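You operate a simulated robot arm through the tools that you are given. There is no shell and no other tool. Be economical: measure what you need, move in short steps, check, and stop when the job is done.

Carry out the task below with a simulated robot arm. There is one attempt and no reset: what you move stays moved.

## Task
Padlock the arm's switch off, then swap the gripper's grey pad one for blue pad one.
Fine: yellow padlock; the grey pad goes on the panel bench. Set down upright: what you pick out, blue pad one.

Only the result counts: the job must be done as asked and must still hold three seconds after the hand-in. Knocking over, shifting, dropping, spilling or breaking anything else fails it.

## Robot
A 6-joint arm with a two-finger parallel gripper on a trunk, on a base that drives. Base frame: it is fixed to the floor where the robot stands at the start and does not move with it; the origin is under the middle of the robot, x ahead of it, y to its left, z up. Readings come in mm, degrees, newtons and seconds.
With the tool pointing down near the work surface it reaches from about 180 to 760 mm from the robot's upright axis, wherever it stands. Its first joint turns from -166.0 to 166.0 degrees. Places, roughly: blue pad one [-1250, -250, 750]; blue pad two [-1500, -250, 750]; blue padlock [-1250, -250, 1000]; gripper latch [700, 100, 1100]; hasp under the switch for the arm [400, 0, 900]; pad seat one [700, 300, 1000]; panel bench [-1400, -400, 800]; red padlock [5500, -1500, 750]; switch for the arm [500, 0, 1000]; yellow padlock [-1250, -250, 1000]. Payload 3.91 kg.
The TCP is the grasp point between the finger pads, 30 mm short of the fingertips. In the tool frame z runs along the fingers and y along their closing line. Largest opening 110 mm; finger width 20, thickness 10; the body of the gripper, 48 by 112 mm, starts 55 mm behind the TCP.
Orientation is told as [roll, pitch, yaw] about the base's x, y, z axes, in that order, counted from this pose: with the fingers straight down and closing along the base's y, the tool's x points along the base's -x, its y along +y and its z along -z.

## Interface
- The arm moves only by the tool apply_moves. Its arguments are lists of equal length, an entry for each row: "rot": the turn, a rotation vector about the tool's x, y, z in units of 45 degrees (1.0 is 45 degrees), a list of three; "translation": the shift along the tool's x, y, z in units of 200 mm (1.0 is 200 mm), a list of three; "gripper": the finger opening in cm, from 0 to 11. In form: {"rot": [[rx, ry, rz], ...], "translation": [[x, y, z], ...], "gripper": [gripper, ...]}. A call has 1 to 20 rows; each row is the pose to reach, as a shift and turn from the pose commanded when the call began, along the tool's axes at that moment. A call with a number of a shift or a turn outside -1 to 1 is refused whole. A row lasts 0.2 s, in which the tool goes at most 50 mm and 8.6 degrees; a call with a longer step from one row to the next is refused whole, and so is a gripper value outside its range. Where a pose cannot be reached the arm comes as near as it can. A force on the tool above 40 N (or 10 N above the force at the start of the call, whichever is more), or a blocked arm, ends the call early, and 0.2 s more pass. Each finger travels about 45 mm/s and halts on what it meets, pressing with about 38 N; the grip force reading is that of the motor and also rises with nothing between the fingers. The clock runs only during rows and for 0.2 s after the last one: add rows that repeat a pose to give the fingers time. It gives the time, the measured TCP pose, the force on the tool (base axes), the opening and the grip force at its end, in the units of the frame above (readings bear some noise), with the torque about the TCP (base axes, N m) and any sound that the robot's microphone picked up.
- Cameras (640 x 400 px; columns grow to the right, rows downward): "scene" is now at [24.1, 141.8, 1560.2]; the picture's right is [-0.12, -0.99, 0.00], its down [-0.68, 0.08, -0.72] and it looks along [0.72, -0.09, -0.69] (base axes); focal length 282 px, centre (320, 200). "wrist" rides on the gripper at [71, 22, -107] in the tool frame; the picture's right is [-0.29, 0.96, 0.00], its down [-0.76, -0.23, -0.61] and it looks along [-0.58, -0.18, 0.79] (tool axes); focal length 243 px, centre (320, 200). There is no depth. A picture from a camera that has moved, and an enlarged one, comes with that camera's place and axes in the base frame and with its lens.
- get_image(camera): a new picture of that camera. The clock stands still meanwhile.
- lift_body(by): slides the trunk up (or, below 0, down) by that many mm; the arm and the scene camera ride with it, the base frame stays. It gives what a move gives, with no picture.
- drive_base(legs): drives the robot by 1 to 6 legs, each [ahead, left, turn to the left] in mm, mm and degrees, along the robot's own axes; the way and the turn of a leg run together, so that a leg with both is an arc; at most 1500 mm and 180 degrees a leg. The arm and the cameras ride along, it lands a little off, and it stops where it bumps. It gives what a move gives.
- head_to(pan, tilt): turns the head with the scene camera to pan (to the left, within 86 degrees either way) and tilt (down, from -29 to 69), counted from straight ahead of the robot. It gives what a move gives.
- inspect(camera, box): a new picture of the part [left, top, right, bottom] of that camera's present view, enlarged. The clock stands still meanwhile.
- hand_in(): hands the job in; it is judged then, once.

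Work in short steps. Places have to be worked out from the pictures, the camera data and where the tool is seen: move nearer, look again, correct. Check each grasp and each placing, and mend what went wrong. You have 120 turns and 78 pictures in all, those below and enlarged ones among them. Open the gripper and draw the arm clear of the work before you hand the job in, unless the task says otherwise; then end with one line.

The tools are called after "Call:" by a JSON object that holds its "op" and its "data". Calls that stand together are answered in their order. apply_moves: Moves the arm, as the interface text tells. Its arguments: {"type":"object","properties":{"rot":{"type":"array"},"translation":{"type":"array"},"gripper":{"type":"array"}},"required":["rot","translation","gripper"]} The other tools are called the same way: lift_body (by) slides the trunk up or down; drive_base (legs) drives the base; head_to (pan, tilt) turns the head that bears the scene camera; get_image (camera) takes a picture; inspect (camera, box) takes an enlarged picture of a part of a camera's view; hand_in () hands the job in.

At the start:

```text
clock: 0.0
ee_pos: [324.0, 30.3, 1257.7]
orientation: [0.0, 0.0, 0.1]
ft_force: [0.4, -0.4, 0.3]
torque: [-0.03, 0.0, -0.01]
opening: 110.2
grip_force: 0.0
trunk travel left (down, up): [-525.0, 65.0]
robot x, y, heading: [-1.4, -1.0, -0.3]
head pan, tilt: [-7.0, 43.5]
```

scene: 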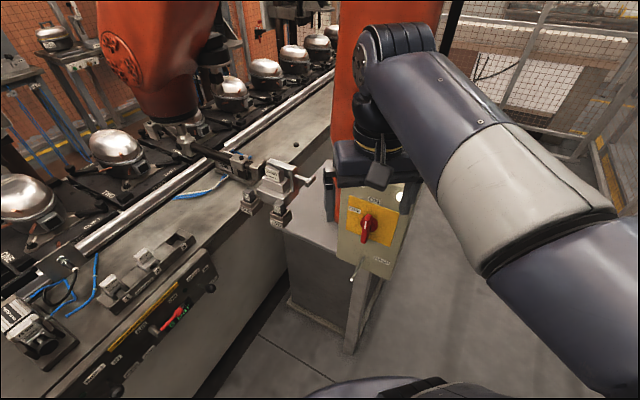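
wrist: 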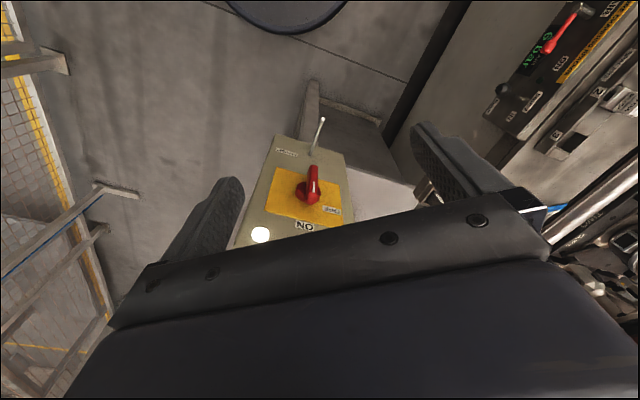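

The scene shows a yellow switch panel with a red knob, and a gripper with pads beside it. I'll enlarge both areas first.

Call:
{"op": "inspect", "data": {"camera": "scene", "box": [200, 120, 440, 290]}}

Call:
{"op": "inspect", "data": {"camera": "wrist", "box": [220, 80, 440, 260]}}

Call:
{"op": "inspect", "data": {"camera": "scene", "box": [0, 220, 230, 400]}}

```text
2.35 times, centred on (320, 205) of scene
camera zoom: at [24.1, 141.8, 1560.2], right [-0.12, -0.99, 0.0], down [-0.68, 0.08, -0.72], along [0.72, -0.09, -0.69], focal length 664 px, centre (320, 188)
```

zoom: 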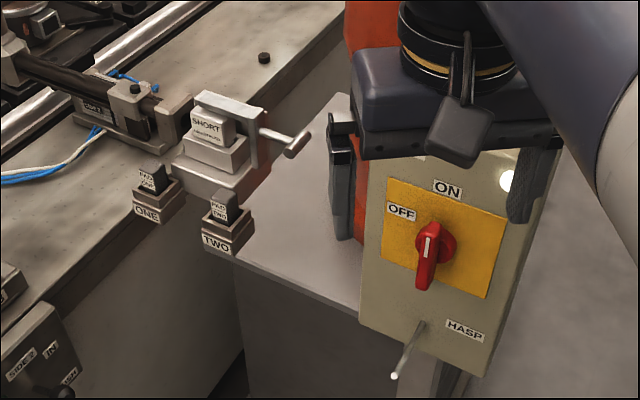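

```text
2.22 times, centred on (330, 170) of wrist
camera zoom: at [253.1, 50.9, 1363.9], right [0.29, 0.96, 0.0], down [0.76, -0.23, 0.61], along [0.58, -0.18, -0.79], focal length 539 px, centre (298, 267)
```

zoom: 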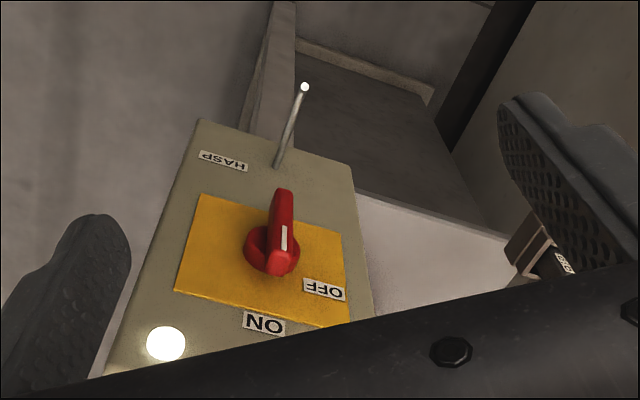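

```text
2.22 times, centred on (115, 310) of scene
camera zoom: at [24.1, 141.8, 1560.2], right [-0.12, -0.99, 0.0], down [-0.68, 0.08, -0.72], along [0.72, -0.09, -0.69], focal length 627 px, centre (776, -44)
```

zoom: 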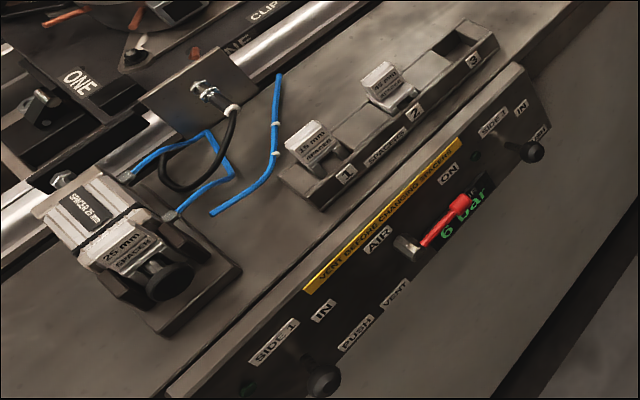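

Triangulating both views, the knob is near (464,-27,1045). The hasp pin is at z≈885 and sticks out toward (-0.8,+0.55). I'll back the base off for room and pitch the tool toward horizontal.

Call:
{"op": "drive_base", "data": {"legs": [[-300, 0, 0]]}}

Call:
{"op": "apply_moves", "data": {"rot": [[0, -0.17, 0], [0, -0.34, 0], [0, -0.51, 0], [0, -0.68, 0], [0, -0.85, 0], [0, -1, 0]], "translation": [[0, 0, 0.1], [0, 0, 0.2], [0, 0, 0.3], [0, 0, 0.4], [0, 0, 0.5], [0, 0, 0.5]], "gripper": [11, 11, 11, 11, 11, 11]}}

Call:
{"op": "apply_moves", "data": {"rot": [[0, -0.17, 0], [0, -0.34, 0], [0, -0.51, 0], [0, -0.68, 0], [0, -0.85, 0], [0, -1, 0]], "translation": [[0, 0, 0], [0, 0, 0], [0, 0, 0], [0, 0, 0], [0, 0, 0], [0, 0, 0]], "gripper": [11, 11, 11, 11, 11, 11]}}

Call:
{"op": "get_image", "data": {"camera": "wrist"}}

Call:
{"op": "get_image", "data": {"camera": "scene"}}

```text
clock: 2.0
ee_pos: [23.4, 29.7, 1256.1]
orientation: [0.0, -0.1, 0.1]
ft_force: [0.9, 0.3, -1.3]
torque: [-0.02, 0.0, -0.01]
opening: 110.0
grip_force: 0.1
trunk travel left (down, up): [-525.0, 65.0]
robot x, y, heading: [-301.3, 1.2, -0.2]
head pan, tilt: [-7.0, 43.5]
```

```text
clock: 3.5
ee_pos: [21.7, 29.1, 1155.4]
orientation: [-0.1, -45.1, 0.1]
ft_force: [0.1, -0.5, -0.5]
torque: [0.0, -0.02, 0.0]
opening: 110.0
grip_force: 0.1
trunk travel left (down, up): [-525.0, 65.0]
robot x, y, heading: [-299.1, 0.1, -0.3]
head pan, tilt: [-7.0, 43.5]
```

```text
clock: 5.0
ee_pos: [56.6, 45.2, 1218.4]
orientation: [151.5, -83.0, -151.6]
ft_force: [0.3, 0.1, 0.6]
torque: [0.0, 0.01, -0.02]
opening: 110.0
grip_force: 0.1
out of reach, approached as far as the arm can: row 6
trunk travel left (down, up): [-525.0, 65.0]
robot x, y, heading: [-302.6, 2.1, -0.1]
head pan, tilt: [-7.0, 43.5]
stopped in row 6: the arm was blocked; the commanded pose is now the measured one
```

```text
72 pictures are left
camera wrist: at [-41.5, 71.5, 1137.7], right [-0.03, 0.94, 0.34], down [-0.69, -0.27, 0.68], along [0.73, -0.21, 0.65], focal length 243 px, centre (320, 200)
```

wrist: 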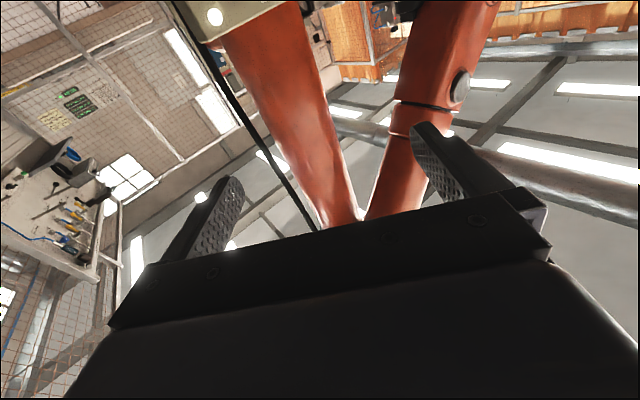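

```text
71 pictures are left
camera scene: at [-275.9, 142.0, 1560.0], right [-0.12, -0.99, 0.0], down [-0.68, 0.08, -0.72], along [0.72, -0.09, -0.69], focal length 282 px, centre (320, 200)
```

scene: 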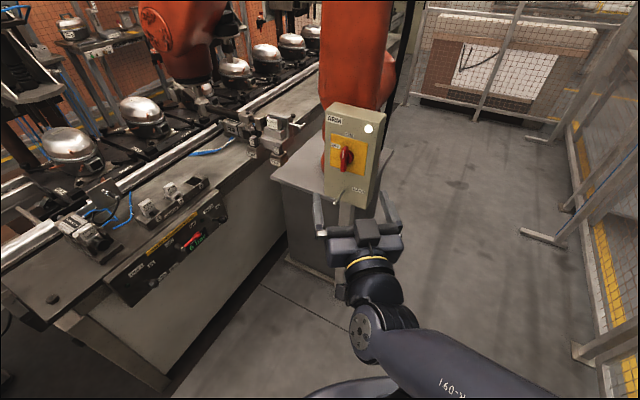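

The wrist was too folded to finish the pitch, though the tool is now nearly horizontal. I'll enlarge the panel to work out its plane.

Call:
{"op": "inspect", "data": {"camera": "scene", "box": [270, 90, 430, 220]}}

```text
3.08 times, centred on (350, 155) of scene
camera zoom: at [-275.9, 142.0, 1560.0], right [-0.12, -0.99, 0.0], down [-0.68, 0.08, -0.72], along [0.72, -0.09, -0.69], focal length 868 px, centre (228, 338)
```

zoom: 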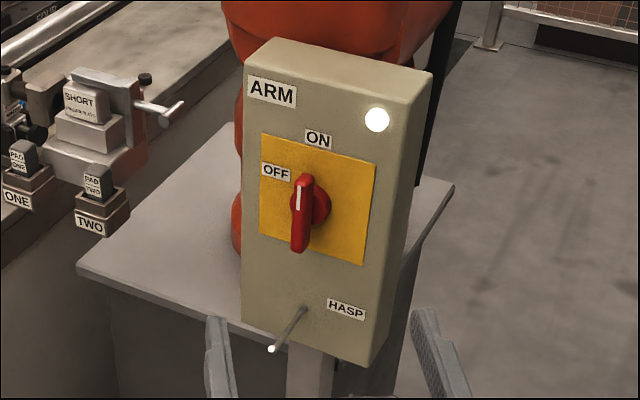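

The panel plane works out with inward normal ≈(0.84,-0.54,0), and the switch pivot is at about (479,-43,1026). I'll align the tool with that normal while moving forward.

Call:
{"op": "apply_moves", "data": {"rot": [[0, 0, 0], [0, 0, 0], [0.12, 0.019, -0.018], [0.24, 0.037, -0.037], [0.36, 0.056, -0.055], [0.48, 0.074, -0.074], [0.6, 0.093, -0.092], [0.723, 0.1116, -0.111]], "translation": [[0, 0, 0.2], [0.1, 0, 0.4], [0.25, 0.01, 0.55], [0.4, 0.02, 0.7], [0.55, 0.03, 0.8], [0.7, 0.04, 0.873], [0.85, 0.05, 0.873], [0.953, 0.05, 0.873]], "gripper": [11, 11, 11, 11, 11, 11, 11, 11]}}

Call:
{"op": "get_image", "data": {"camera": "wrist"}}

```text
clock: 6.8
ee_pos: [248.6, 64.9, 1045.3]
orientation: [-68.2, -89.8, 35.4]
ft_force: [-0.9, -0.4, 0.4]
torque: [0.01, 0.03, 0.0]
opening: 109.7
grip_force: 0.1
trunk travel left (down, up): [-525.0, 65.0]
robot x, y, heading: [-302.1, 0.0, -0.1]
head pan, tilt: [-7.0, 43.5]
```

```text
69 pictures are left
camera wrist: at [170.4, 141.2, 975.4], right [0.52, 0.81, 0.29], down [-0.63, 0.14, 0.76], along [0.57, -0.58, 0.58], focal length 243 px, centre (320, 200)
```

wrist: 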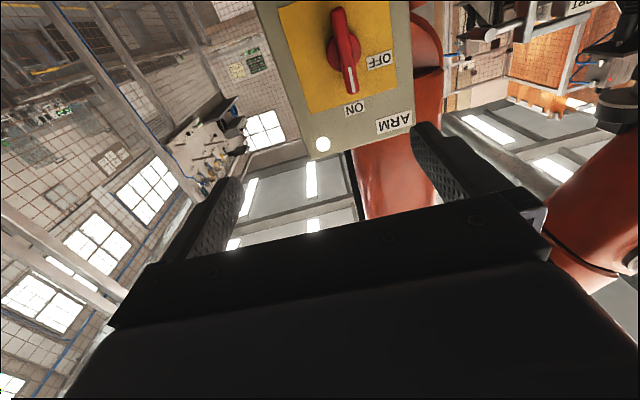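

The tool is aligned. This view puts the pivot at about (479,-40,1020). I'll shift sideways, go part of the way in and look again.

Call:
{"op": "apply_moves", "data": {"rot": [[0, 0, 0], [0, 0, 0], [0, 0, 0], [0, 0, 0]], "translation": [[0.06, 0.09, 0.1], [0.12, 0.17, 0.25], [0.12, 0.17, 0.4], [0.12, 0.17, 0.5]], "gripper": [8, 6, 6, 6]}}

Call:
{"op": "get_image", "data": {"camera": "wrist"}}

Call:
{"op": "inspect", "data": {"camera": "scene", "box": [270, 90, 430, 220]}}

```text
clock: 7.8
ee_pos: [352.4, 40.4, 1020.7]
orientation: [-48.7, -89.8, 16.1]
ft_force: [-0.2, -0.5, -0.1]
torque: [0.02, -0.02, -0.02]
opening: 60.0
grip_force: 0.1
trunk travel left (down, up): [-525.0, 65.0]
robot x, y, heading: [-299.3, -1.2, -0.1]
head pan, tilt: [-7.0, 43.5]
```

```text
68 pictures are left
camera wrist: at [274.3, 115.5, 950.5], right [0.52, 0.81, 0.29], down [-0.63, 0.13, 0.76], along [0.57, -0.58, 0.58], focal length 243 px, centre (320, 200)
```

wrist: 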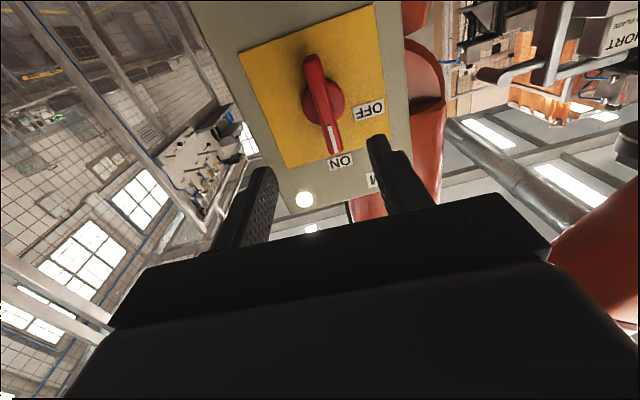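

```text
3.08 times, centred on (350, 155) of scene
camera zoom: at [-276.1, 141.7, 1560.3], right [-0.12, -0.99, 0.0], down [-0.68, 0.08, -0.72], along [0.72, -0.09, -0.69], focal length 868 px, centre (228, 338)
```

zoom: 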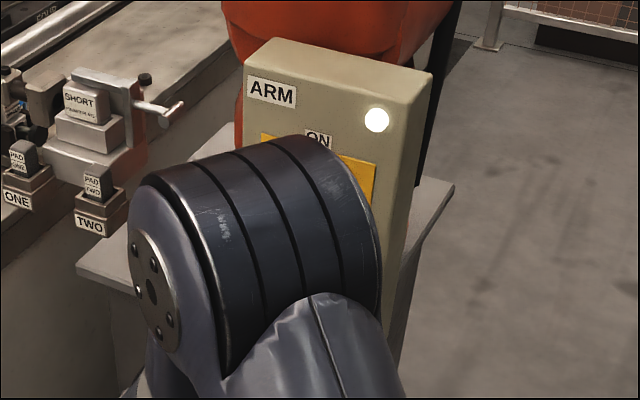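

The handle is about 4 mm to tool +y and 5 mm below the line. I'll correct that and advance about 90 mm, watching the force.

Call:
{"op": "apply_moves", "data": {"rot": [[0, 0, 0], [0, 0, 0], [0, 0, 0], [0, 0, 0], [0, 0, 0]], "translation": [[0.02, 0.02, 0.1], [0.02, 0.02, 0.2], [0.02, 0.02, 0.3], [0.02, 0.02, 0.4], [0.02, 0.02, 0.45]], "gripper": [6, 6, 6, 6, 6]}}

Call:
{"op": "get_image", "data": {"camera": "wrist"}}

```text
clock: 9.1
ee_pos: [431.7, -6.1, 1018.1]
orientation: [-50.6, -89.8, 18.0]
ft_force: [-0.3, -0.6, -0.3]
torque: [-0.03, -0.02, 0.01]
opening: 60.0
grip_force: 0.1
trunk travel left (down, up): [-525.0, 65.0]
robot x, y, heading: [-301.4, -0.1, 0.2]
head pan, tilt: [-7.0, 43.5]
```

```text
66 pictures are left
camera wrist: at [352.8, 69.6, 947.0], right [0.52, 0.81, 0.29], down [-0.63, 0.14, 0.76], along [0.57, -0.58, 0.58], focal length 243 px, centre (320, 200)
```

wrist: 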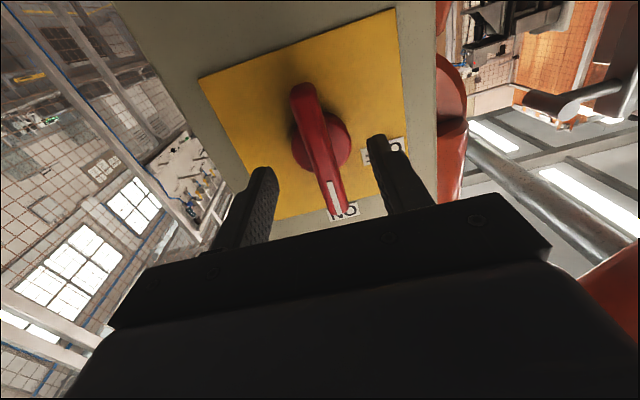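

The tool axis runs through the disk centre, so the fingers straddle the handle. I'll close on it.

Call:
{"op": "apply_moves", "data": {"rot": [[0, 0, 0], [0, 0, 0], [0, 0, 0], [0, 0, 0], [0, 0, 0]], "translation": [[0, 0, 0.02], [0, 0, 0.02], [0, 0, 0.02], [0, 0, 0.02], [0, 0, 0.02]], "gripper": [4, 2, 0.5, 0.5, 0.5]}}

Call:
{"op": "get_image", "data": {"camera": "wrist"}}

```text
clock: 10.2
ee_pos: [435.5, -7.2, 1017.7]
orientation: [-67.3, -89.8, 34.7]
ft_force: [7.8, 6.0, 0.6]
torque: [-0.04, 0.03, 0.16]
opening: 15.9
grip_force: 45.0
trunk travel left (down, up): [-525.0, 65.0]
robot x, y, heading: [-299.8, 2.8, -0.3]
head pan, tilt: [-7.0, 43.5]
```

```text
65 pictures are left
camera wrist: at [356.4, 68.8, 947.2], right [0.52, 0.81, 0.29], down [-0.63, 0.13, 0.76], along [0.58, -0.58, 0.58], focal length 243 px, centre (320, 200)
```

wrist: 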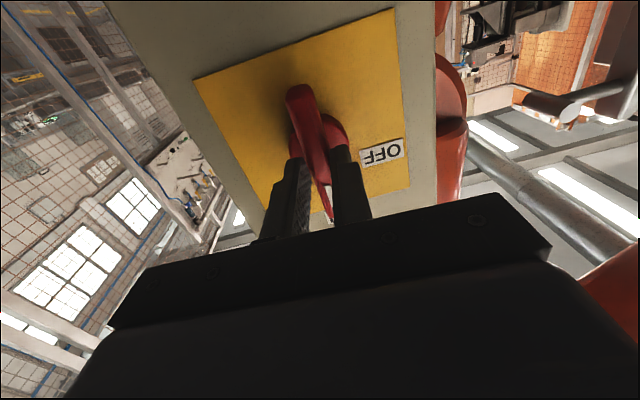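

I have the handle at 16 mm. I'll nudge slightly to relieve the side force and turn it counter-clockwise (tool -z) toward OFF.

Call:
{"op": "apply_moves", "data": {"rot": [[0, 0, -0.15], [0, 0, -0.3], [0, 0, -0.45], [0, 0, -0.6], [0, 0, -0.75], [0, 0, -0.9], [0, 0, -1]], "translation": [[0, 0.01, 0], [0, 0.01, 0], [0, 0.01, 0], [0, 0.01, 0], [0, 0.01, 0], [0, 0.01, 0], [0, 0.01, 0]], "gripper": [0.5, 0.5, 0.5, 0.5, 0.5, 0.5, 0.5]}}

```text
clock: 11.8
ee_pos: [433.6, -8.7, 1018.8]
orientation: [-89.8, -44.8, 56.9]
ft_force: [-3.8, -8.1, 2.6]
torque: [0.34, 0.41, -1.15]
opening: 15.9
grip_force: 45.2
trunk travel left (down, up): [-525.0, 65.0]
robot x, y, heading: [-303.2, -1.0, -0.1]
head pan, tilt: [-7.0, 43.5]
```

Turned 45° with no stop reached yet. I'll continue in small steps.

Call:
{"op": "apply_moves", "data": {"rot": [[0, 0, -0.1], [0, 0, -0.2], [0, 0, -0.3], [0, 0, -0.35]], "translation": [[0, 0, 0], [0, 0, 0], [0, 0, 0], [0, 0, 0]], "gripper": [0.5, 0.5, 0.5, 0.5]}}

Call:
{"op": "get_image", "data": {"camera": "wrist"}}

```text
clock: 12.8
ee_pos: [433.6, -8.2, 1017.8]
orientation: [-89.9, -29.1, 57.2]
ft_force: [-8.1, -13.1, 3.5]
torque: [0.09, 0.18, -1.29]
opening: 16.0
grip_force: 44.6
trunk travel left (down, up): [-525.0, 65.0]
robot x, y, heading: [-301.7, 2.8, -0.1]
head pan, tilt: [-7.0, 43.5]
```

```text
64 pictures are left
camera wrist: at [315.8, 6.2, 966.1], right [0.39, 0.6, -0.69], down [-0.21, 0.79, 0.57], along [0.9, -0.08, 0.44], focal length 243 px, centre (320, 200)
```

wrist: 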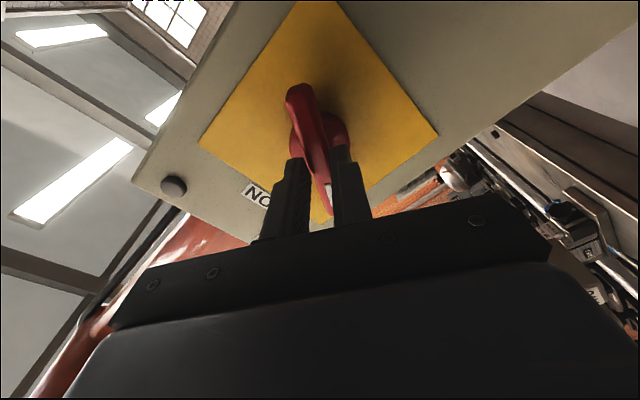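

The lamp is out. I'll turn a little further to check whether the OFF stop has been reached.

Call:
{"op": "apply_moves", "data": {"rot": [[0, 0, -0.07], [0, 0, -0.14], [0, 0, -0.2]], "translation": [[0, -0.01, 0], [0, -0.01, 0], [0, -0.01, 0]], "gripper": [0.5, 0.5, 0.5]}}

```text
clock: 13.7
ee_pos: [433.3, -8.3, 1018.3]
orientation: [-89.8, -20.1, 57.2]
ft_force: [-5.8, -12.1, -3.0]
torque: [0.2, 0.32, -1.24]
opening: 15.7
grip_force: 44.7
trunk travel left (down, up): [-525.0, 65.0]
robot x, y, heading: [-298.9, 3.4, 0.1]
head pan, tilt: [-7.0, 43.5]
```

There's still no axial stop. I'll look at the pointer against the labels before turning more.

Call:
{"op": "apply_moves", "data": {"rot": [[0, 0, 0], [0, 0, 0], [0, 0, 0], [0, 0, 0]], "translation": [[0, 0, 0], [0, 0, 0], [0, 0, -0.25], [0, 0, -0.45]], "gripper": [3, 6, 6, 6]}}

Call:
{"op": "get_image", "data": {"camera": "wrist"}}

```text
clock: 14.7
ee_pos: [355.3, 39.8, 1021.2]
orientation: [-89.9, -20.1, 57.4]
ft_force: [0.4, -0.1, -0.5]
torque: [-0.02, -0.03, -0.01]
opening: 60.0
grip_force: 0.1
trunk travel left (down, up): [-525.0, 65.0]
robot x, y, heading: [-301.7, 1.7, 0.2]
head pan, tilt: [-7.0, 43.5]
```

```text
63 pictures are left
camera wrist: at [234.2, 47.5, 976.9], right [0.32, 0.51, -0.8], down [-0.17, 0.86, 0.48], along [0.93, -0.02, 0.36], focal length 243 px, centre (320, 200)
```

wrist: 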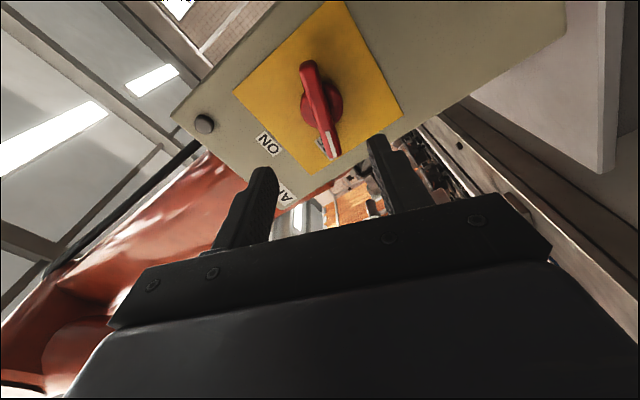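

Call:
{"op": "inspect", "data": {"camera": "wrist", "box": [240, 40, 400, 180]}}

```text
2.86 times, centred on (320, 110) of wrist
camera zoom: at [234.2, 47.5, 976.9], right [0.32, 0.51, -0.8], down [-0.17, 0.86, 0.48], along [0.93, -0.02, 0.36], focal length 693 px, centre (320, 457)
```

zoom: 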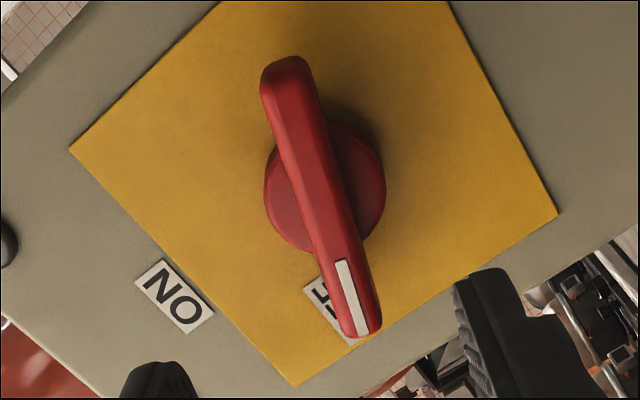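

The pointer sits on, or slightly past, the OFF label. To be sure I'll regrip and turn further, looking for a stop.

Call:
{"op": "apply_moves", "data": {"rot": [[0, 0, 0], [0, 0, 0], [0, 0, 0], [0, 0, 0], [0, 0, 0], [0, 0, 0], [0, 0, -0.1], [0, 0, -0.2], [0, 0, -0.3], [0, 0, -0.4], [0, 0, -0.5]], "translation": [[0, 0, 0.2], [0, 0, 0.35], [0, 0, 0.45], [0, 0, 0.45], [0, 0, 0.45], [0, 0, 0.45], [0, 0, 0.45], [0, 0, 0.45], [0, 0, 0.45], [0, 0, 0.45], [0, 0, 0.45]], "gripper": [6, 6, 6, 3, 0.5, 0.5, 0.5, 0.5, 0.5, 0.5, 0.5]}}

Call:
{"op": "get_image", "data": {"camera": "wrist"}}

```text
clock: 17.1
ee_pos: [434.2, -8.3, 1021.1]
orientation: [-90.0, 2.3, 57.1]
ft_force: [-4.5, -2.8, 0.3]
torque: [0.93, -0.76, -0.15]
opening: 16.2
grip_force: 44.8
trunk travel left (down, up): [-525.0, 65.0]
robot x, y, heading: [-300.5, 1.3, 0.1]
head pan, tilt: [-7.0, 43.5]
```

```text
61 pictures are left
camera wrist: at [304.8, -10.5, 1002.2], right [0.14, 0.21, -0.97], down [-0.1, 0.97, 0.2], along [0.99, 0.06, 0.15], focal length 243 px, centre (320, 200)
```

wrist: 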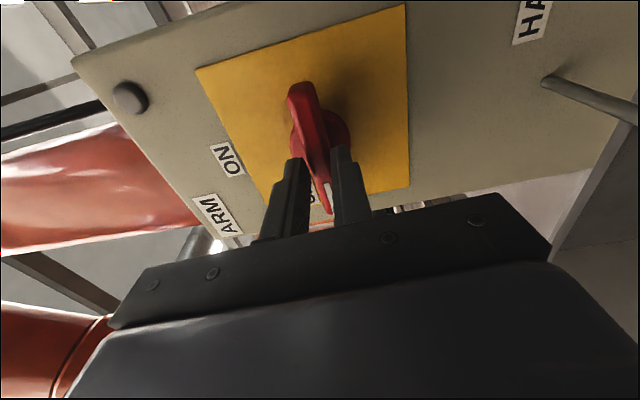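

Now there is about 1.2 N·m about the tool axis with the handle horizontal, so that is the OFF stop. I'll release, back away, and unroll the tool.

Call:
{"op": "apply_moves", "data": {"rot": [[0, 0, 0], [0, 0, 0], [0, 0, 0], [0, 0, 0], [0, 0, 0], [0, 0, 0], [0, 0, 0.18], [0, 0, 0.36], [0, 0, 0.54], [0, 0, 0.72], [0, 0, 0.9], [0, 0, 1.0]], "translation": [[0, 0, 0], [0, 0, 0], [0, 0, -0.2], [0, 0, -0.45], [0, 0, -0.7], [0, 0, -0.9], [0, 0, -0.9], [0, 0, -0.9], [0, 0, -0.9], [0, 0, -0.9], [0, 0, -0.9], [0, 0, -0.9]], "gripper": [4, 8, 8, 8, 8, 8, 8, 8, 8, 8, 8, 8]}}

Call:
{"op": "apply_moves", "data": {"rot": [[0, 0, 0.18], [0, 0, 0.36], [0, 0, 0.54], [0, 0, 0.72], [0, 0, 0.9], [0, 0, 1.0]], "translation": [[0, 0, 0], [0, 0, 0], [0, 0, 0], [0, 0, 0], [0, 0, 0], [0, 0, 0]], "gripper": [8, 8, 8, 8, 8, 8]}}

Call:
{"op": "inspect", "data": {"camera": "scene", "box": [190, 90, 430, 240]}}

```text
clock: 19.6
ee_pos: [282.3, 91.7, 1019.3]
orientation: [-89.9, -42.7, 57.1]
ft_force: [-0.1, 0.8, 0.8]
torque: [0.01, 0.01, 0.0]
opening: 80.1
grip_force: 0.0
trunk travel left (down, up): [-525.0, 65.0]
robot x, y, heading: [-298.4, -1.0, -0.0]
head pan, tilt: [-7.0, 43.5]
```

```text
clock: 21.1
ee_pos: [282.8, 91.3, 1019.2]
orientation: [-87.5, -87.7, 54.8]
ft_force: [-0.3, 0.0, 0.5]
torque: [0.01, -0.02, 0.04]
opening: 80.0
grip_force: 0.1
trunk travel left (down, up): [-525.0, 65.0]
robot x, y, heading: [-300.3, 0.1, 0.3]
head pan, tilt: [-7.0, 43.5]
```

```text
2.67 times, centred on (310, 165) of scene
camera zoom: at [-276.2, 141.9, 1560.2], right [-0.12, -0.99, 0.0], down [-0.68, 0.08, -0.72], along [0.72, -0.09, -0.69], focal length 752 px, centre (347, 293)
```

zoom: 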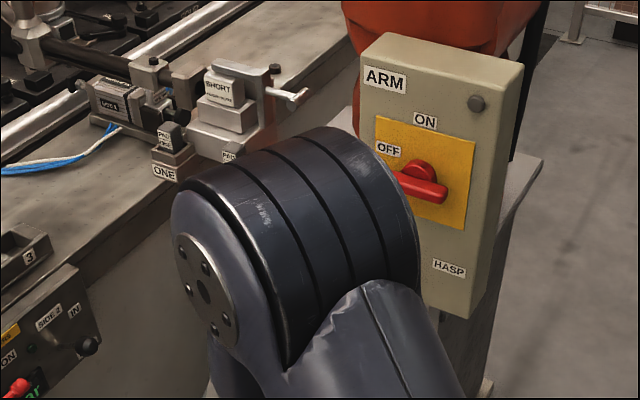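

The switch is OFF and the lamp dark. I'll fold the arm to a compact pose, then turn around toward the panel bench.

Call:
{"op": "apply_moves", "data": {"rot": [[0, 0.17, 0], [0, 0.34, 0], [0, 0.51, 0], [0, 0.68, 0], [0, 0.85, 0], [0, 1, 0]], "translation": [[-0.15, 0, -0.1], [-0.3, 0, -0.2], [-0.45, 0, -0.35], [-0.6, 0, -0.5], [-0.7, 0, -0.65], [-0.7, 0, -0.8]], "gripper": [8, 8, 8, 8, 8, 8]}}

Call:
{"op": "drive_base", "data": {"legs": [[0, 0, -170]]}}

Call:
{"op": "head_to", "data": {"pan": 0, "tilt": 30}}

Call:
{"op": "get_image", "data": {"camera": "scene"}}

```text
clock: 22.4
ee_pos: [151.9, 183.0, 1157.9]
orientation: [-3.4, -44.7, -30.2]
ft_force: [0.4, 0.2, 0.3]
torque: [-0.03, 0.02, 0.0]
opening: 79.6
grip_force: 0.0
trunk travel left (down, up): [-525.0, 65.0]
robot x, y, heading: [-295.2, -1.6, 0.1]
head pan, tilt: [-7.0, 43.5]
```

```text
clock: 29.8
ee_pos: [-716.2, -254.3, 1158.2]
orientation: [-3.4, -44.9, 159.3]
ft_force: [0.1, -0.7, 0.1]
torque: [0.02, 0.02, 0.01]
opening: 79.8
grip_force: 0.1
trunk travel left (down, up): [-525.0, 65.0]
robot x, y, heading: [-299.9, -0.4, -170.1]
head pan, tilt: [-7.0, 43.5]
```

```text
clock: 30.6
ee_pos: [-715.0, -256.6, 1158.3]
orientation: [-3.3, -44.9, 159.4]
ft_force: [0.2, 0.1, -1.0]
torque: [0.03, -0.01, 0.03]
opening: 80.3
grip_force: 0.1
trunk travel left (down, up): [-525.0, 65.0]
robot x, y, heading: [-298.8, 1.5, -170.3]
head pan, tilt: [0.0, 30.0]
```

```text
59 pictures are left
camera scene: at [-302.4, -156.9, 1580.7], right [-0.17, 0.99, 0.0], down [0.49, 0.08, -0.87], along [-0.85, -0.15, -0.5], focal length 282 px, centre (320, 200)
```

scene: 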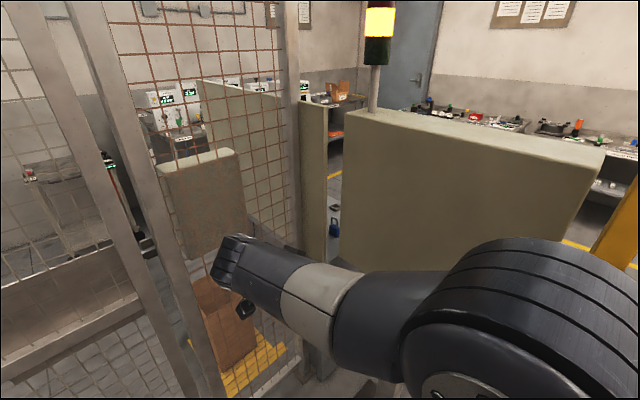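

The way back shows a fence on the left and a beige cabinet. I'll look lower and to both sides to find the panel bench.

Call:
{"op": "head_to", "data": {"pan": 0, "tilt": 55}}

Call:
{"op": "get_image", "data": {"camera": "scene"}}

Call:
{"op": "head_to", "data": {"pan": -60, "tilt": 35}}

Call:
{"op": "get_image", "data": {"camera": "scene"}}

```text
clock: 31.5
ee_pos: [-716.3, -255.4, 1157.8]
orientation: [-3.4, -44.8, 159.4]
ft_force: [-0.5, -0.3, 0.0]
torque: [-0.01, 0.02, -0.01]
opening: 79.9
grip_force: 0.0
trunk travel left (down, up): [-525.0, 65.0]
robot x, y, heading: [-297.2, -0.5, -170.4]
head pan, tilt: [0.0, 55.0]
```

```text
58 pictures are left
camera scene: at [-284.3, -153.8, 1544.8], right [-0.17, 0.99, 0.0], down [0.81, 0.14, -0.57], along [-0.57, -0.1, -0.82], focal length 282 px, centre (320, 200)
```

scene: 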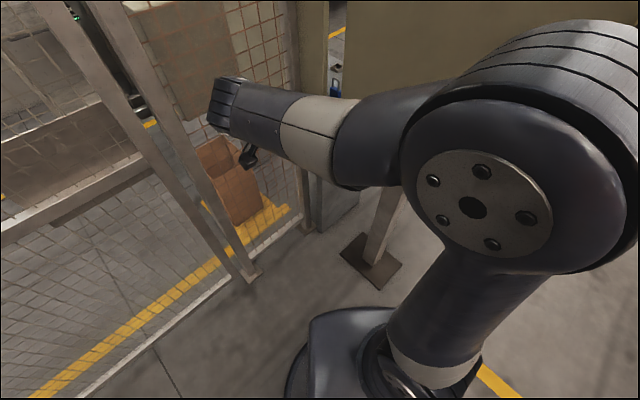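

```text
clock: 32.8
ee_pos: [-716.9, -255.2, 1157.0]
orientation: [-3.4, -44.9, 159.4]
ft_force: [-0.2, 0.1, 0.8]
torque: [0.0, 0.0, 0.04]
opening: 80.1
grip_force: 0.1
trunk travel left (down, up): [-525.0, 65.0]
robot x, y, heading: [-301.5, -0.5, -170.2]
head pan, tilt: [-60.0, 35.0]
```

```text
57 pictures are left
camera scene: at [-269.5, -73.9, 1572.9], right [0.77, 0.64, 0.0], down [0.37, -0.44, -0.82], along [-0.52, 0.63, -0.57], focal length 282 px, centre (320, 200)
```

scene: 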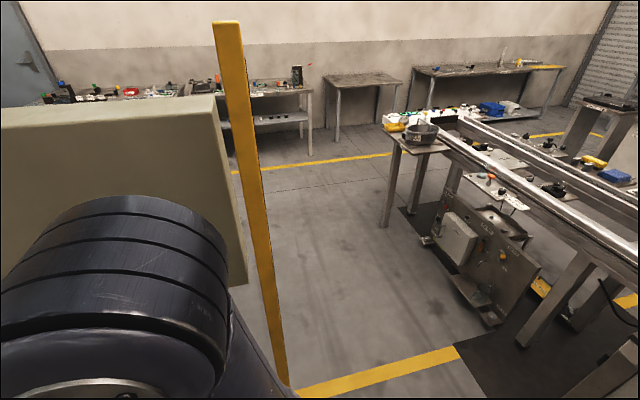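

A free-standing board at x≈-990 (y -200..340) blocks the view, so the panel bench must be on its far side. A yellow post stands near (-800,300). I'll back off, sidestep to +y, and go around the open side.

Call:
{"op": "drive_base", "data": {"legs": [[-200, 0, 0], [0, -1000, 0], [500, 0, -10]]}}

Call:
{"op": "head_to", "data": {"pan": 50, "tilt": 35}}

Call:
{"op": "get_image", "data": {"camera": "scene"}}

```text
clock: 38.8
ee_pos: [-677.9, 726.4, 1158.3]
orientation: [-3.4, -44.9, 158.5]
ft_force: [0.3, 0.0, 0.8]
torque: [0.03, 0.01, 0.01]
opening: 79.9
grip_force: 0.0
trunk travel left (down, up): [-525.0, 65.0]
robot x, y, heading: [-258.1, 973.7, -171.1]
head pan, tilt: [-60.0, 35.0]
stopped in leg 2: the robot was blocked; the commanded pose is now the measured one
```

```text
clock: 40.7
ee_pos: [-678.1, 725.8, 1157.4]
orientation: [-3.3, -44.9, 158.5]
ft_force: [1.0, 0.4, 0.3]
torque: [0.02, 0.02, 0.01]
opening: 80.0
grip_force: 0.1
trunk travel left (down, up): [-525.0, 65.0]
robot x, y, heading: [-260.7, 975.0, -171.1]
head pan, tilt: [50.0, 35.0]
```

```text
56 pictures are left
camera scene: at [-220.1, 756.6, 1573.0], right [-0.86, 0.52, 0.0], down [0.3, 0.49, -0.82], along [-0.42, -0.7, -0.57], focal length 282 px, centre (320, 200)
```

scene: 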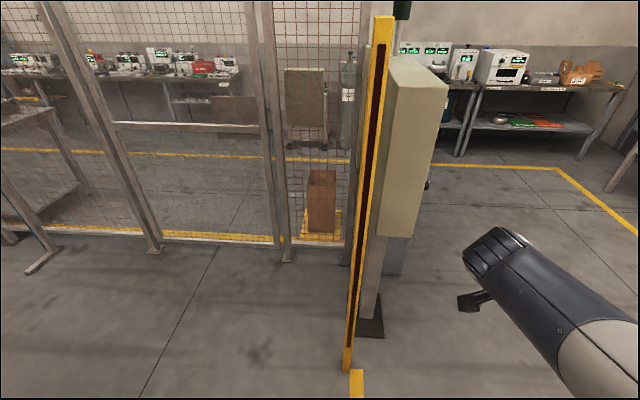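

It bumped lightly at the conveyor bench but is now clear of the post. I'll drive ahead past the board and look left.

Call:
{"op": "drive_base", "data": {"legs": [[0, 60, 0], [900, 0, -9], [400, 0, 0]]}}

Call:
{"op": "head_to", "data": {"pan": 80, "tilt": 35}}

Call:
{"op": "get_image", "data": {"camera": "scene"}}

```text
clock: 48.0
ee_pos: [-1982.7, 671.6, 1158.8]
orientation: [-3.3, -44.9, 149.7]
ft_force: [-0.5, 0.3, 0.2]
torque: [-0.02, -0.02, 0.0]
opening: 80.3
grip_force: 0.1
trunk travel left (down, up): [-525.0, 65.0]
robot x, y, heading: [-1529.5, 852.6, -180.0]
head pan, tilt: [50.0, 35.0]
```

```text
clock: 48.9
ee_pos: [-1981.4, 670.9, 1158.5]
orientation: [-3.3, -44.9, 149.7]
ft_force: [-0.3, -0.8, 0.0]
torque: [-0.01, -0.03, -0.01]
opening: 80.2
grip_force: 0.0
trunk travel left (down, up): [-525.0, 65.0]
robot x, y, heading: [-1529.2, 857.3, -180.1]
head pan, tilt: [80.0, 35.0]
```

```text
55 pictures are left
camera scene: at [-1482.3, 612.2, 1573.0], right [-0.98, 0.17, 0.0], down [0.1, 0.56, -0.82], along [-0.14, -0.81, -0.57], focal length 282 px, centre (320, 200)
```

scene: 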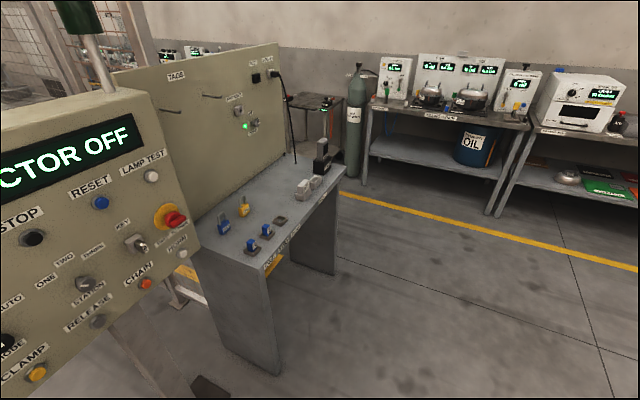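

Found the bench: padlocks (blue and yellow), two blue pads in seats, and other items. I'll enlarge it.

Call:
{"op": "inspect", "data": {"camera": "scene", "box": [180, 50, 350, 290]}}

Call:
{"op": "inspect", "data": {"camera": "scene", "box": [200, 180, 320, 270]}}

```text
1.67 times, centred on (265, 170) of scene
camera zoom: at [-1482.3, 612.2, 1573.0], right [-0.98, 0.17, 0.0], down [0.1, 0.56, -0.82], along [-0.14, -0.81, -0.57], focal length 470 px, centre (412, 250)
```

zoom: 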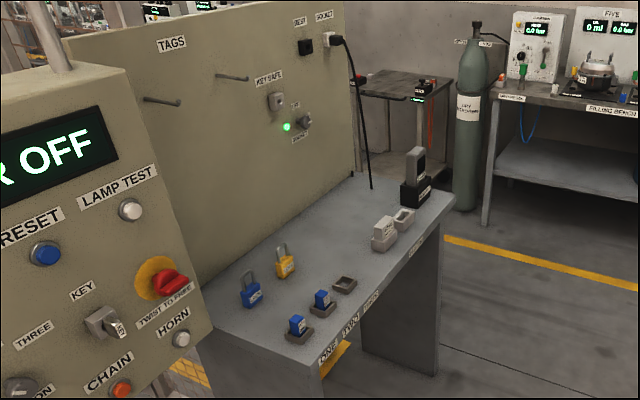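

```text
4.44 times, centred on (260, 225) of scene
camera zoom: at [-1482.3, 612.2, 1573.0], right [-0.98, 0.17, 0.0], down [0.1, 0.56, -0.82], along [-0.14, -0.81, -0.57], focal length 1253 px, centre (587, 89)
```

zoom: 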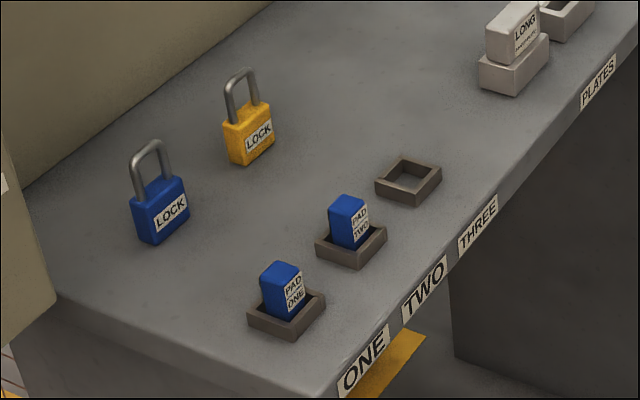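

The yellow padlock stands at about (-1320,-421) on the bench. The bench front edge faces (-0.81,0.59). I'll drive to its front side and face it.

Call:
{"op": "drive_base", "data": {"legs": [[300, 0, 0], [0, 900, 0], [0, 0, 144]]}}

Call:
{"op": "head_to", "data": {"pan": 0, "tilt": 50}}

Call:
{"op": "get_image", "data": {"camera": "scene"}}

```text
clock: 61.2
ee_pos: [-1361.0, -191.6, 1158.5]
orientation: [-3.3, -45.0, -68.3]
ft_force: [0.0, -0.4, 0.0]
torque: [0.0, 0.01, 0.02]
opening: 80.1
grip_force: 0.0
trunk travel left (down, up): [-525.0, 65.0]
robot x, y, heading: [-1829.2, -60.3, -37.6]
head pan, tilt: [80.0, 35.0]
```

```text
clock: 62.8
ee_pos: [-1360.8, -191.0, 1158.1]
orientation: [-3.4, -45.0, -68.3]
ft_force: [0.1, -0.1, 0.7]
torque: [0.01, -0.02, 0.01]
opening: 79.9
grip_force: 0.1
trunk travel left (down, up): [-525.0, 65.0]
robot x, y, heading: [-1829.4, -56.9, -37.9]
head pan, tilt: [0.0, 50.0]
```

```text
52 pictures are left
camera scene: at [-1720.5, 52.5, 1551.2], right [-0.61, -0.79, 0.0], down [-0.6, 0.47, -0.64], along [0.51, -0.39, -0.77], focal length 282 px, centre (320, 200)
```

scene: 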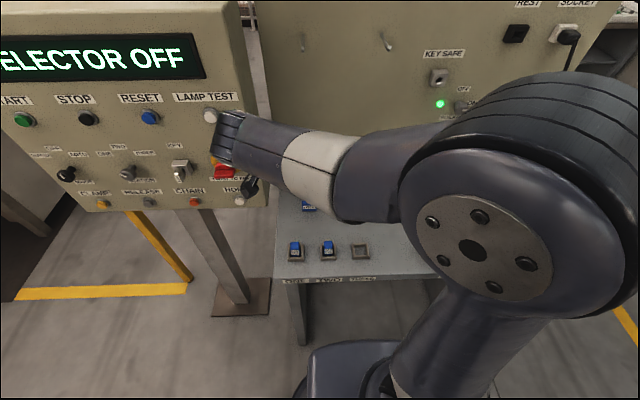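

The bench is in view, but the gripper sits near the console. I'll move it back over the bench, aligned with the bench depth and tilted 45° so the padlock can be seen and approached.

Call:
{"op": "apply_moves", "data": {"rot": [[-0.1, 0, -0.085], [-0.2, 0.005, -0.17], [-0.3, 0.007, -0.255], [-0.4, 0.01, -0.34], [-0.5, 0.012, -0.425], [-0.582, 0.015, -0.507]], "translation": [[0.03, -0.12, 0.1], [0.07, -0.24, 0.25], [0.11, -0.36, 0.42], [0.15, -0.47, 0.6], [0.19, -0.58, 0.77], [0.22, -0.67, 0.895]], "gripper": [9, 9, 9, 9, 9, 9]}}

Call:
{"op": "get_image", "data": {"camera": "wrist"}}

Call:
{"op": "get_image", "data": {"camera": "scene"}}

```text
clock: 64.2
ee_pos: [-1454.3, -315.9, 1004.7]
orientation: [2.4, -43.5, -41.3]
ft_force: [1.0, -0.2, 0.0]
torque: [-0.04, 0.07, 0.05]
opening: 89.9
grip_force: 0.0
out of reach, approached as far as the arm can: row 6
trunk travel left (down, up): [-525.0, 65.0]
robot x, y, heading: [-1828.2, -54.2, -37.9]
head pan, tilt: [0.0, 50.0]
```

```text
51 pictures are left
camera wrist: at [-1536.3, -220.3, 1035.6], right [0.77, 0.6, 0.23], down [-0.06, -0.28, 0.96], along [0.64, -0.75, -0.18], focal length 243 px, centre (320, 200)
```

wrist: 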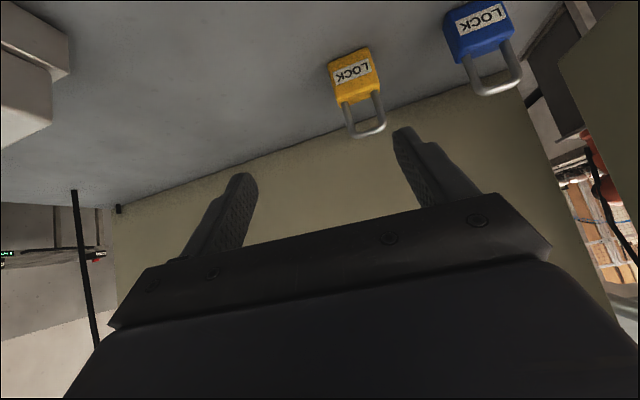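

```text
50 pictures are left
camera scene: at [-1720.0, 52.5, 1551.2], right [-0.61, -0.79, 0.0], down [-0.6, 0.47, -0.64], along [0.51, -0.39, -0.77], focal length 282 px, centre (320, 200)
```

scene: 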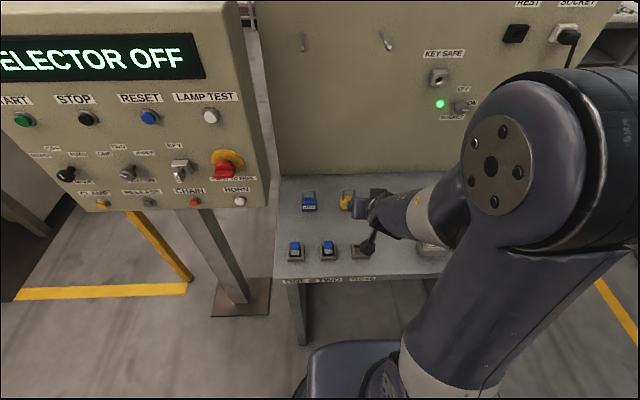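

Both views show the padlocks. I'll enlarge the scene to triangulate them.

Call:
{"op": "inspect", "data": {"camera": "scene", "box": [270, 170, 400, 290]}}

```text
3.33 times, centred on (335, 230) of scene
camera zoom: at [-1720.0, 52.5, 1551.2], right [-0.61, -0.79, 0.0], down [-0.6, 0.47, -0.64], along [0.51, -0.39, -0.77], focal length 940 px, centre (270, 100)
```

zoom: 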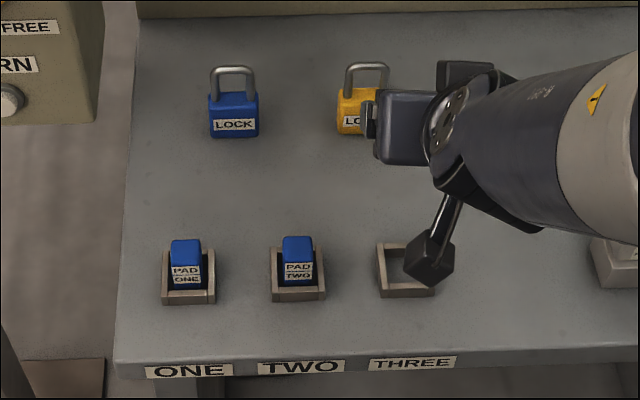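

The yellow padlock's base centre is at about (-1336,-354), and the bench surface is z≈856. Its body is about 47 mm wide and it is 85 mm tall. I'll move to 100 mm short of the grasp.

Call:
{"op": "apply_moves", "data": {"rot": [[-0.02, 0, -0.05], [-0.043, 0, -0.102], [-0.043, 0, -0.102]], "translation": [[-0.005, 0.08, 0.11], [-0.01, 0.15, 0.22], [-0.015, 0.198, 0.327]], "gripper": [9, 9, 9]}}

Call:
{"op": "get_image", "data": {"camera": "wrist"}}

```text
clock: 65.0
ee_pos: [-1392.1, -311.7, 961.6]
orientation: [-1.8, -43.6, -30.1]
ft_force: [-0.7, -0.2, 0.2]
torque: [-0.01, -0.01, -0.02]
opening: 90.0
grip_force: 0.1
trunk travel left (down, up): [-525.0, 65.0]
robot x, y, heading: [-1831.1, -55.4, -38.1]
head pan, tilt: [0.0, 50.0]
```

```text
48 pictures are left
camera wrist: at [-1487.2, -227.8, 990.2], right [0.68, 0.71, 0.18], down [0.0, -0.25, 0.97], along [0.73, -0.66, -0.17], focal length 243 px, centre (320, 200)
```

wrist: 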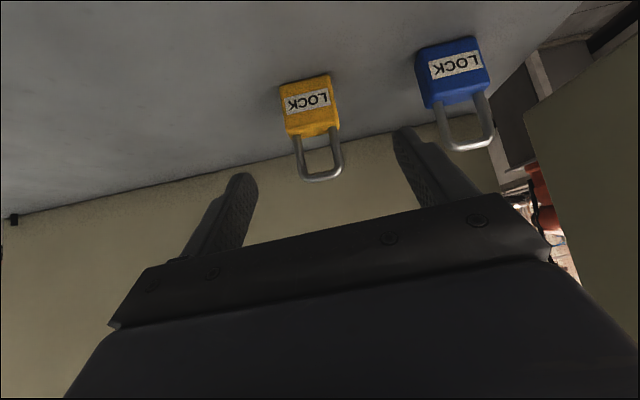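

The new view confirms the padlock's front face near (-1345,-347). I'll correct the yaw and slide in to the grasp.

Call:
{"op": "apply_moves", "data": {"rot": [[0.035, 0, 0.079], [0.035, 0, 0.079], [0.035, 0, 0.079], [0.035, 0, 0.079], [0.035, 0, 0.079]], "translation": [[0, -0.024, 0.05], [0, -0.024, 0.2], [0, -0.024, 0.35], [0, -0.024, 0.45], [0, -0.024, 0.49]], "gripper": [8.5, 8, 8, 8, 8]}}

Call:
{"op": "get_image", "data": {"camera": "wrist"}}

```text
clock: 66.2
ee_pos: [-1337.6, -353.0, 892.7]
orientation: [0.0, -43.8, -35.2]
ft_force: [0.0, -0.3, 0.3]
torque: [0.01, -0.01, -0.01]
opening: 79.9
grip_force: 0.2
trunk travel left (down, up): [-525.0, 65.0]
robot x, y, heading: [-1828.2, -57.5, -38.0]
head pan, tilt: [0.0, 50.0]
```

```text
47 pictures are left
camera wrist: at [-1427.5, -262.7, 921.5], right [0.72, 0.66, 0.2], down [-0.03, -0.26, 0.96], along [0.69, -0.7, -0.17], focal length 243 px, centre (320, 200)
```

wrist: 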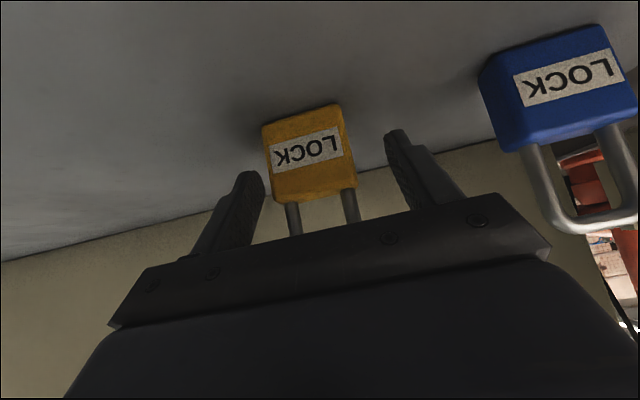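

The body is centred between the fingers. I'll drop 5 mm and close.

Call:
{"op": "apply_moves", "data": {"rot": [[0, 0, 0], [0, 0, 0], [0, 0, 0], [0, 0, 0], [0, 0, 0]], "translation": [[0.018, 0, 0.019], [0.018, 0, 0.019], [0.018, 0, 0.019], [0.018, 0, 0.019], [0.018, 0, 0.019]], "gripper": [8, 6.5, 5, 3.5, 3]}}

Call:
{"op": "apply_moves", "data": {"rot": [[0, 0, 0], [0, 0, 0], [0, 0, 0]], "translation": [[-0.07, 0, -0.07], [-0.17, 0, -0.18], [-0.34, 0, -0.36]], "gripper": [3, 3, 3]}}

Call:
{"op": "get_image", "data": {"camera": "wrist"}}

```text
clock: 67.4
ee_pos: [-1338.6, -351.8, 887.3]
orientation: [-0.1, -43.7, -35.1]
ft_force: [0.3, -0.4, -0.5]
torque: [0.01, -0.03, 0.0]
opening: 45.6
grip_force: 37.6
trunk travel left (down, up): [-525.0, 65.0]
robot x, y, heading: [-1827.7, -56.9, -37.8]
head pan, tilt: [0.0, 50.0]
```

```text
clock: 68.2
ee_pos: [-1339.3, -351.3, 987.8]
orientation: [0.1, -43.7, -35.0]
ft_force: [0.0, -0.4, -1.2]
torque: [0.01, 0.01, -0.02]
opening: 45.3
grip_force: 38.1
trunk travel left (down, up): [-525.0, 65.0]
robot x, y, heading: [-1827.2, -57.9, -38.0]
head pan, tilt: [0.0, 50.0]
```

```text
46 pictures are left
camera wrist: at [-1429.5, -264.2, 1015.9], right [0.72, 0.67, 0.2], down [-0.03, -0.26, 0.96], along [0.69, -0.7, -0.17], focal length 243 px, centre (320, 200)
```

wrist: 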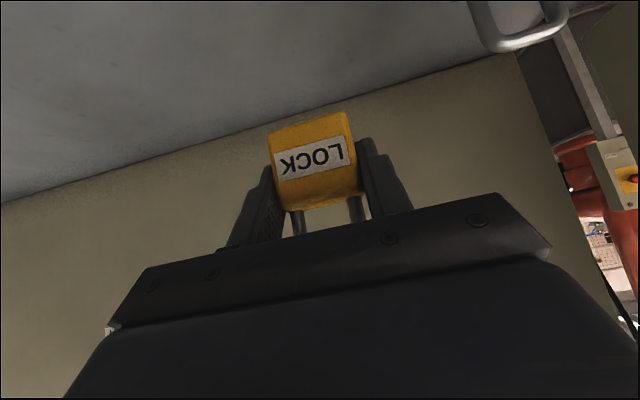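

Grip is secure at 45 mm and the padlock is upright. I'll raise it, back away from the bench, and drive around the board to the open side.

Call:
{"op": "apply_moves", "data": {"rot": [[0, 0, 0], [0, 0, 0], [0, 0, 0], [0, 0, 0]], "translation": [[-0.13, 0, -0.14], [-0.26, 0, -0.28], [-0.39, 0, -0.41], [-0.52, 0, -0.54]], "gripper": [3, 3, 3, 3]}}

Call:
{"op": "drive_base", "data": {"legs": [[-400, 0, 0], [0, 0, 38], [0, 700, 0], [1490, 0, 0]]}}

```text
clock: 69.2
ee_pos: [-1339.5, -353.7, 1134.5]
orientation: [0.1, -43.6, -34.9]
ft_force: [0.3, 0.7, -1.7]
torque: [0.01, 0.0, 0.0]
opening: 45.6
grip_force: 38.2
out of reach, approached as far as the arm can: row 1
trunk travel left (down, up): [-525.0, 65.0]
robot x, y, heading: [-1827.7, -58.9, -38.0]
head pan, tilt: [0.0, 50.0]
```

```text
clock: 83.8
ee_pos: [-95.6, 954.3, 1134.8]
orientation: [0.1, -43.8, 3.4]
ft_force: [0.5, -0.4, -1.3]
torque: [-0.01, -0.02, -0.01]
opening: 45.5
grip_force: 37.7
trunk travel left (down, up): [-525.0, 65.0]
robot x, y, heading: [-662.3, 881.2, 0.5]
head pan, tilt: [0.0, 50.0]
```

On course. Next I'll turn toward -y, shift away from the light curtain, go ahead, and face the switch panel.

Call:
{"op": "drive_base", "data": {"legs": [[0, 0, -90], [0, 230, 0], [750, 0, 0], [0, 0, 90], [0, -120, 0]]}}

Call:
{"op": "head_to", "data": {"pan": -10, "tilt": 45}}

Call:
{"op": "get_image", "data": {"camera": "scene"}}

```text
clock: 92.0
ee_pos: [-400.5, -215.7, 1134.9]
orientation: [0.1, -43.6, -92.7]
ft_force: [-0.1, -0.2, -2.5]
torque: [0.01, -0.02, 0.0]
opening: 45.6
grip_force: 37.9
trunk travel left (down, up): [-525.0, 65.0]
robot x, y, heading: [-409.8, 357.0, -95.6]
head pan, tilt: [0.0, 50.0]
stopped in leg 3: the robot was blocked; the commanded pose is now the measured one
```

```text
clock: 92.8
ee_pos: [-398.5, -216.5, 1134.8]
orientation: [0.0, -43.6, -92.7]
ft_force: [0.9, -0.1, -1.8]
torque: [0.04, -0.01, 0.0]
opening: 45.3
grip_force: 37.7
trunk travel left (down, up): [-525.0, 65.0]
robot x, y, heading: [-410.3, 354.9, -95.5]
head pan, tilt: [-10.0, 45.0]
```

```text
45 pictures are left
camera scene: at [-271.0, 322.3, 1558.1], right [-0.96, 0.27, 0.0], down [0.19, 0.68, -0.71], along [-0.19, -0.68, -0.71], focal length 282 px, centre (320, 200)
```

scene: 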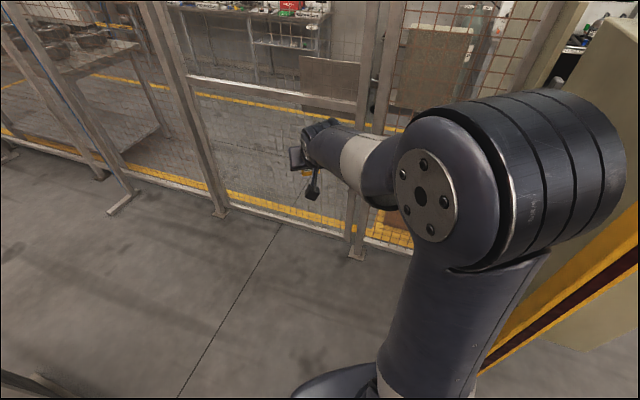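

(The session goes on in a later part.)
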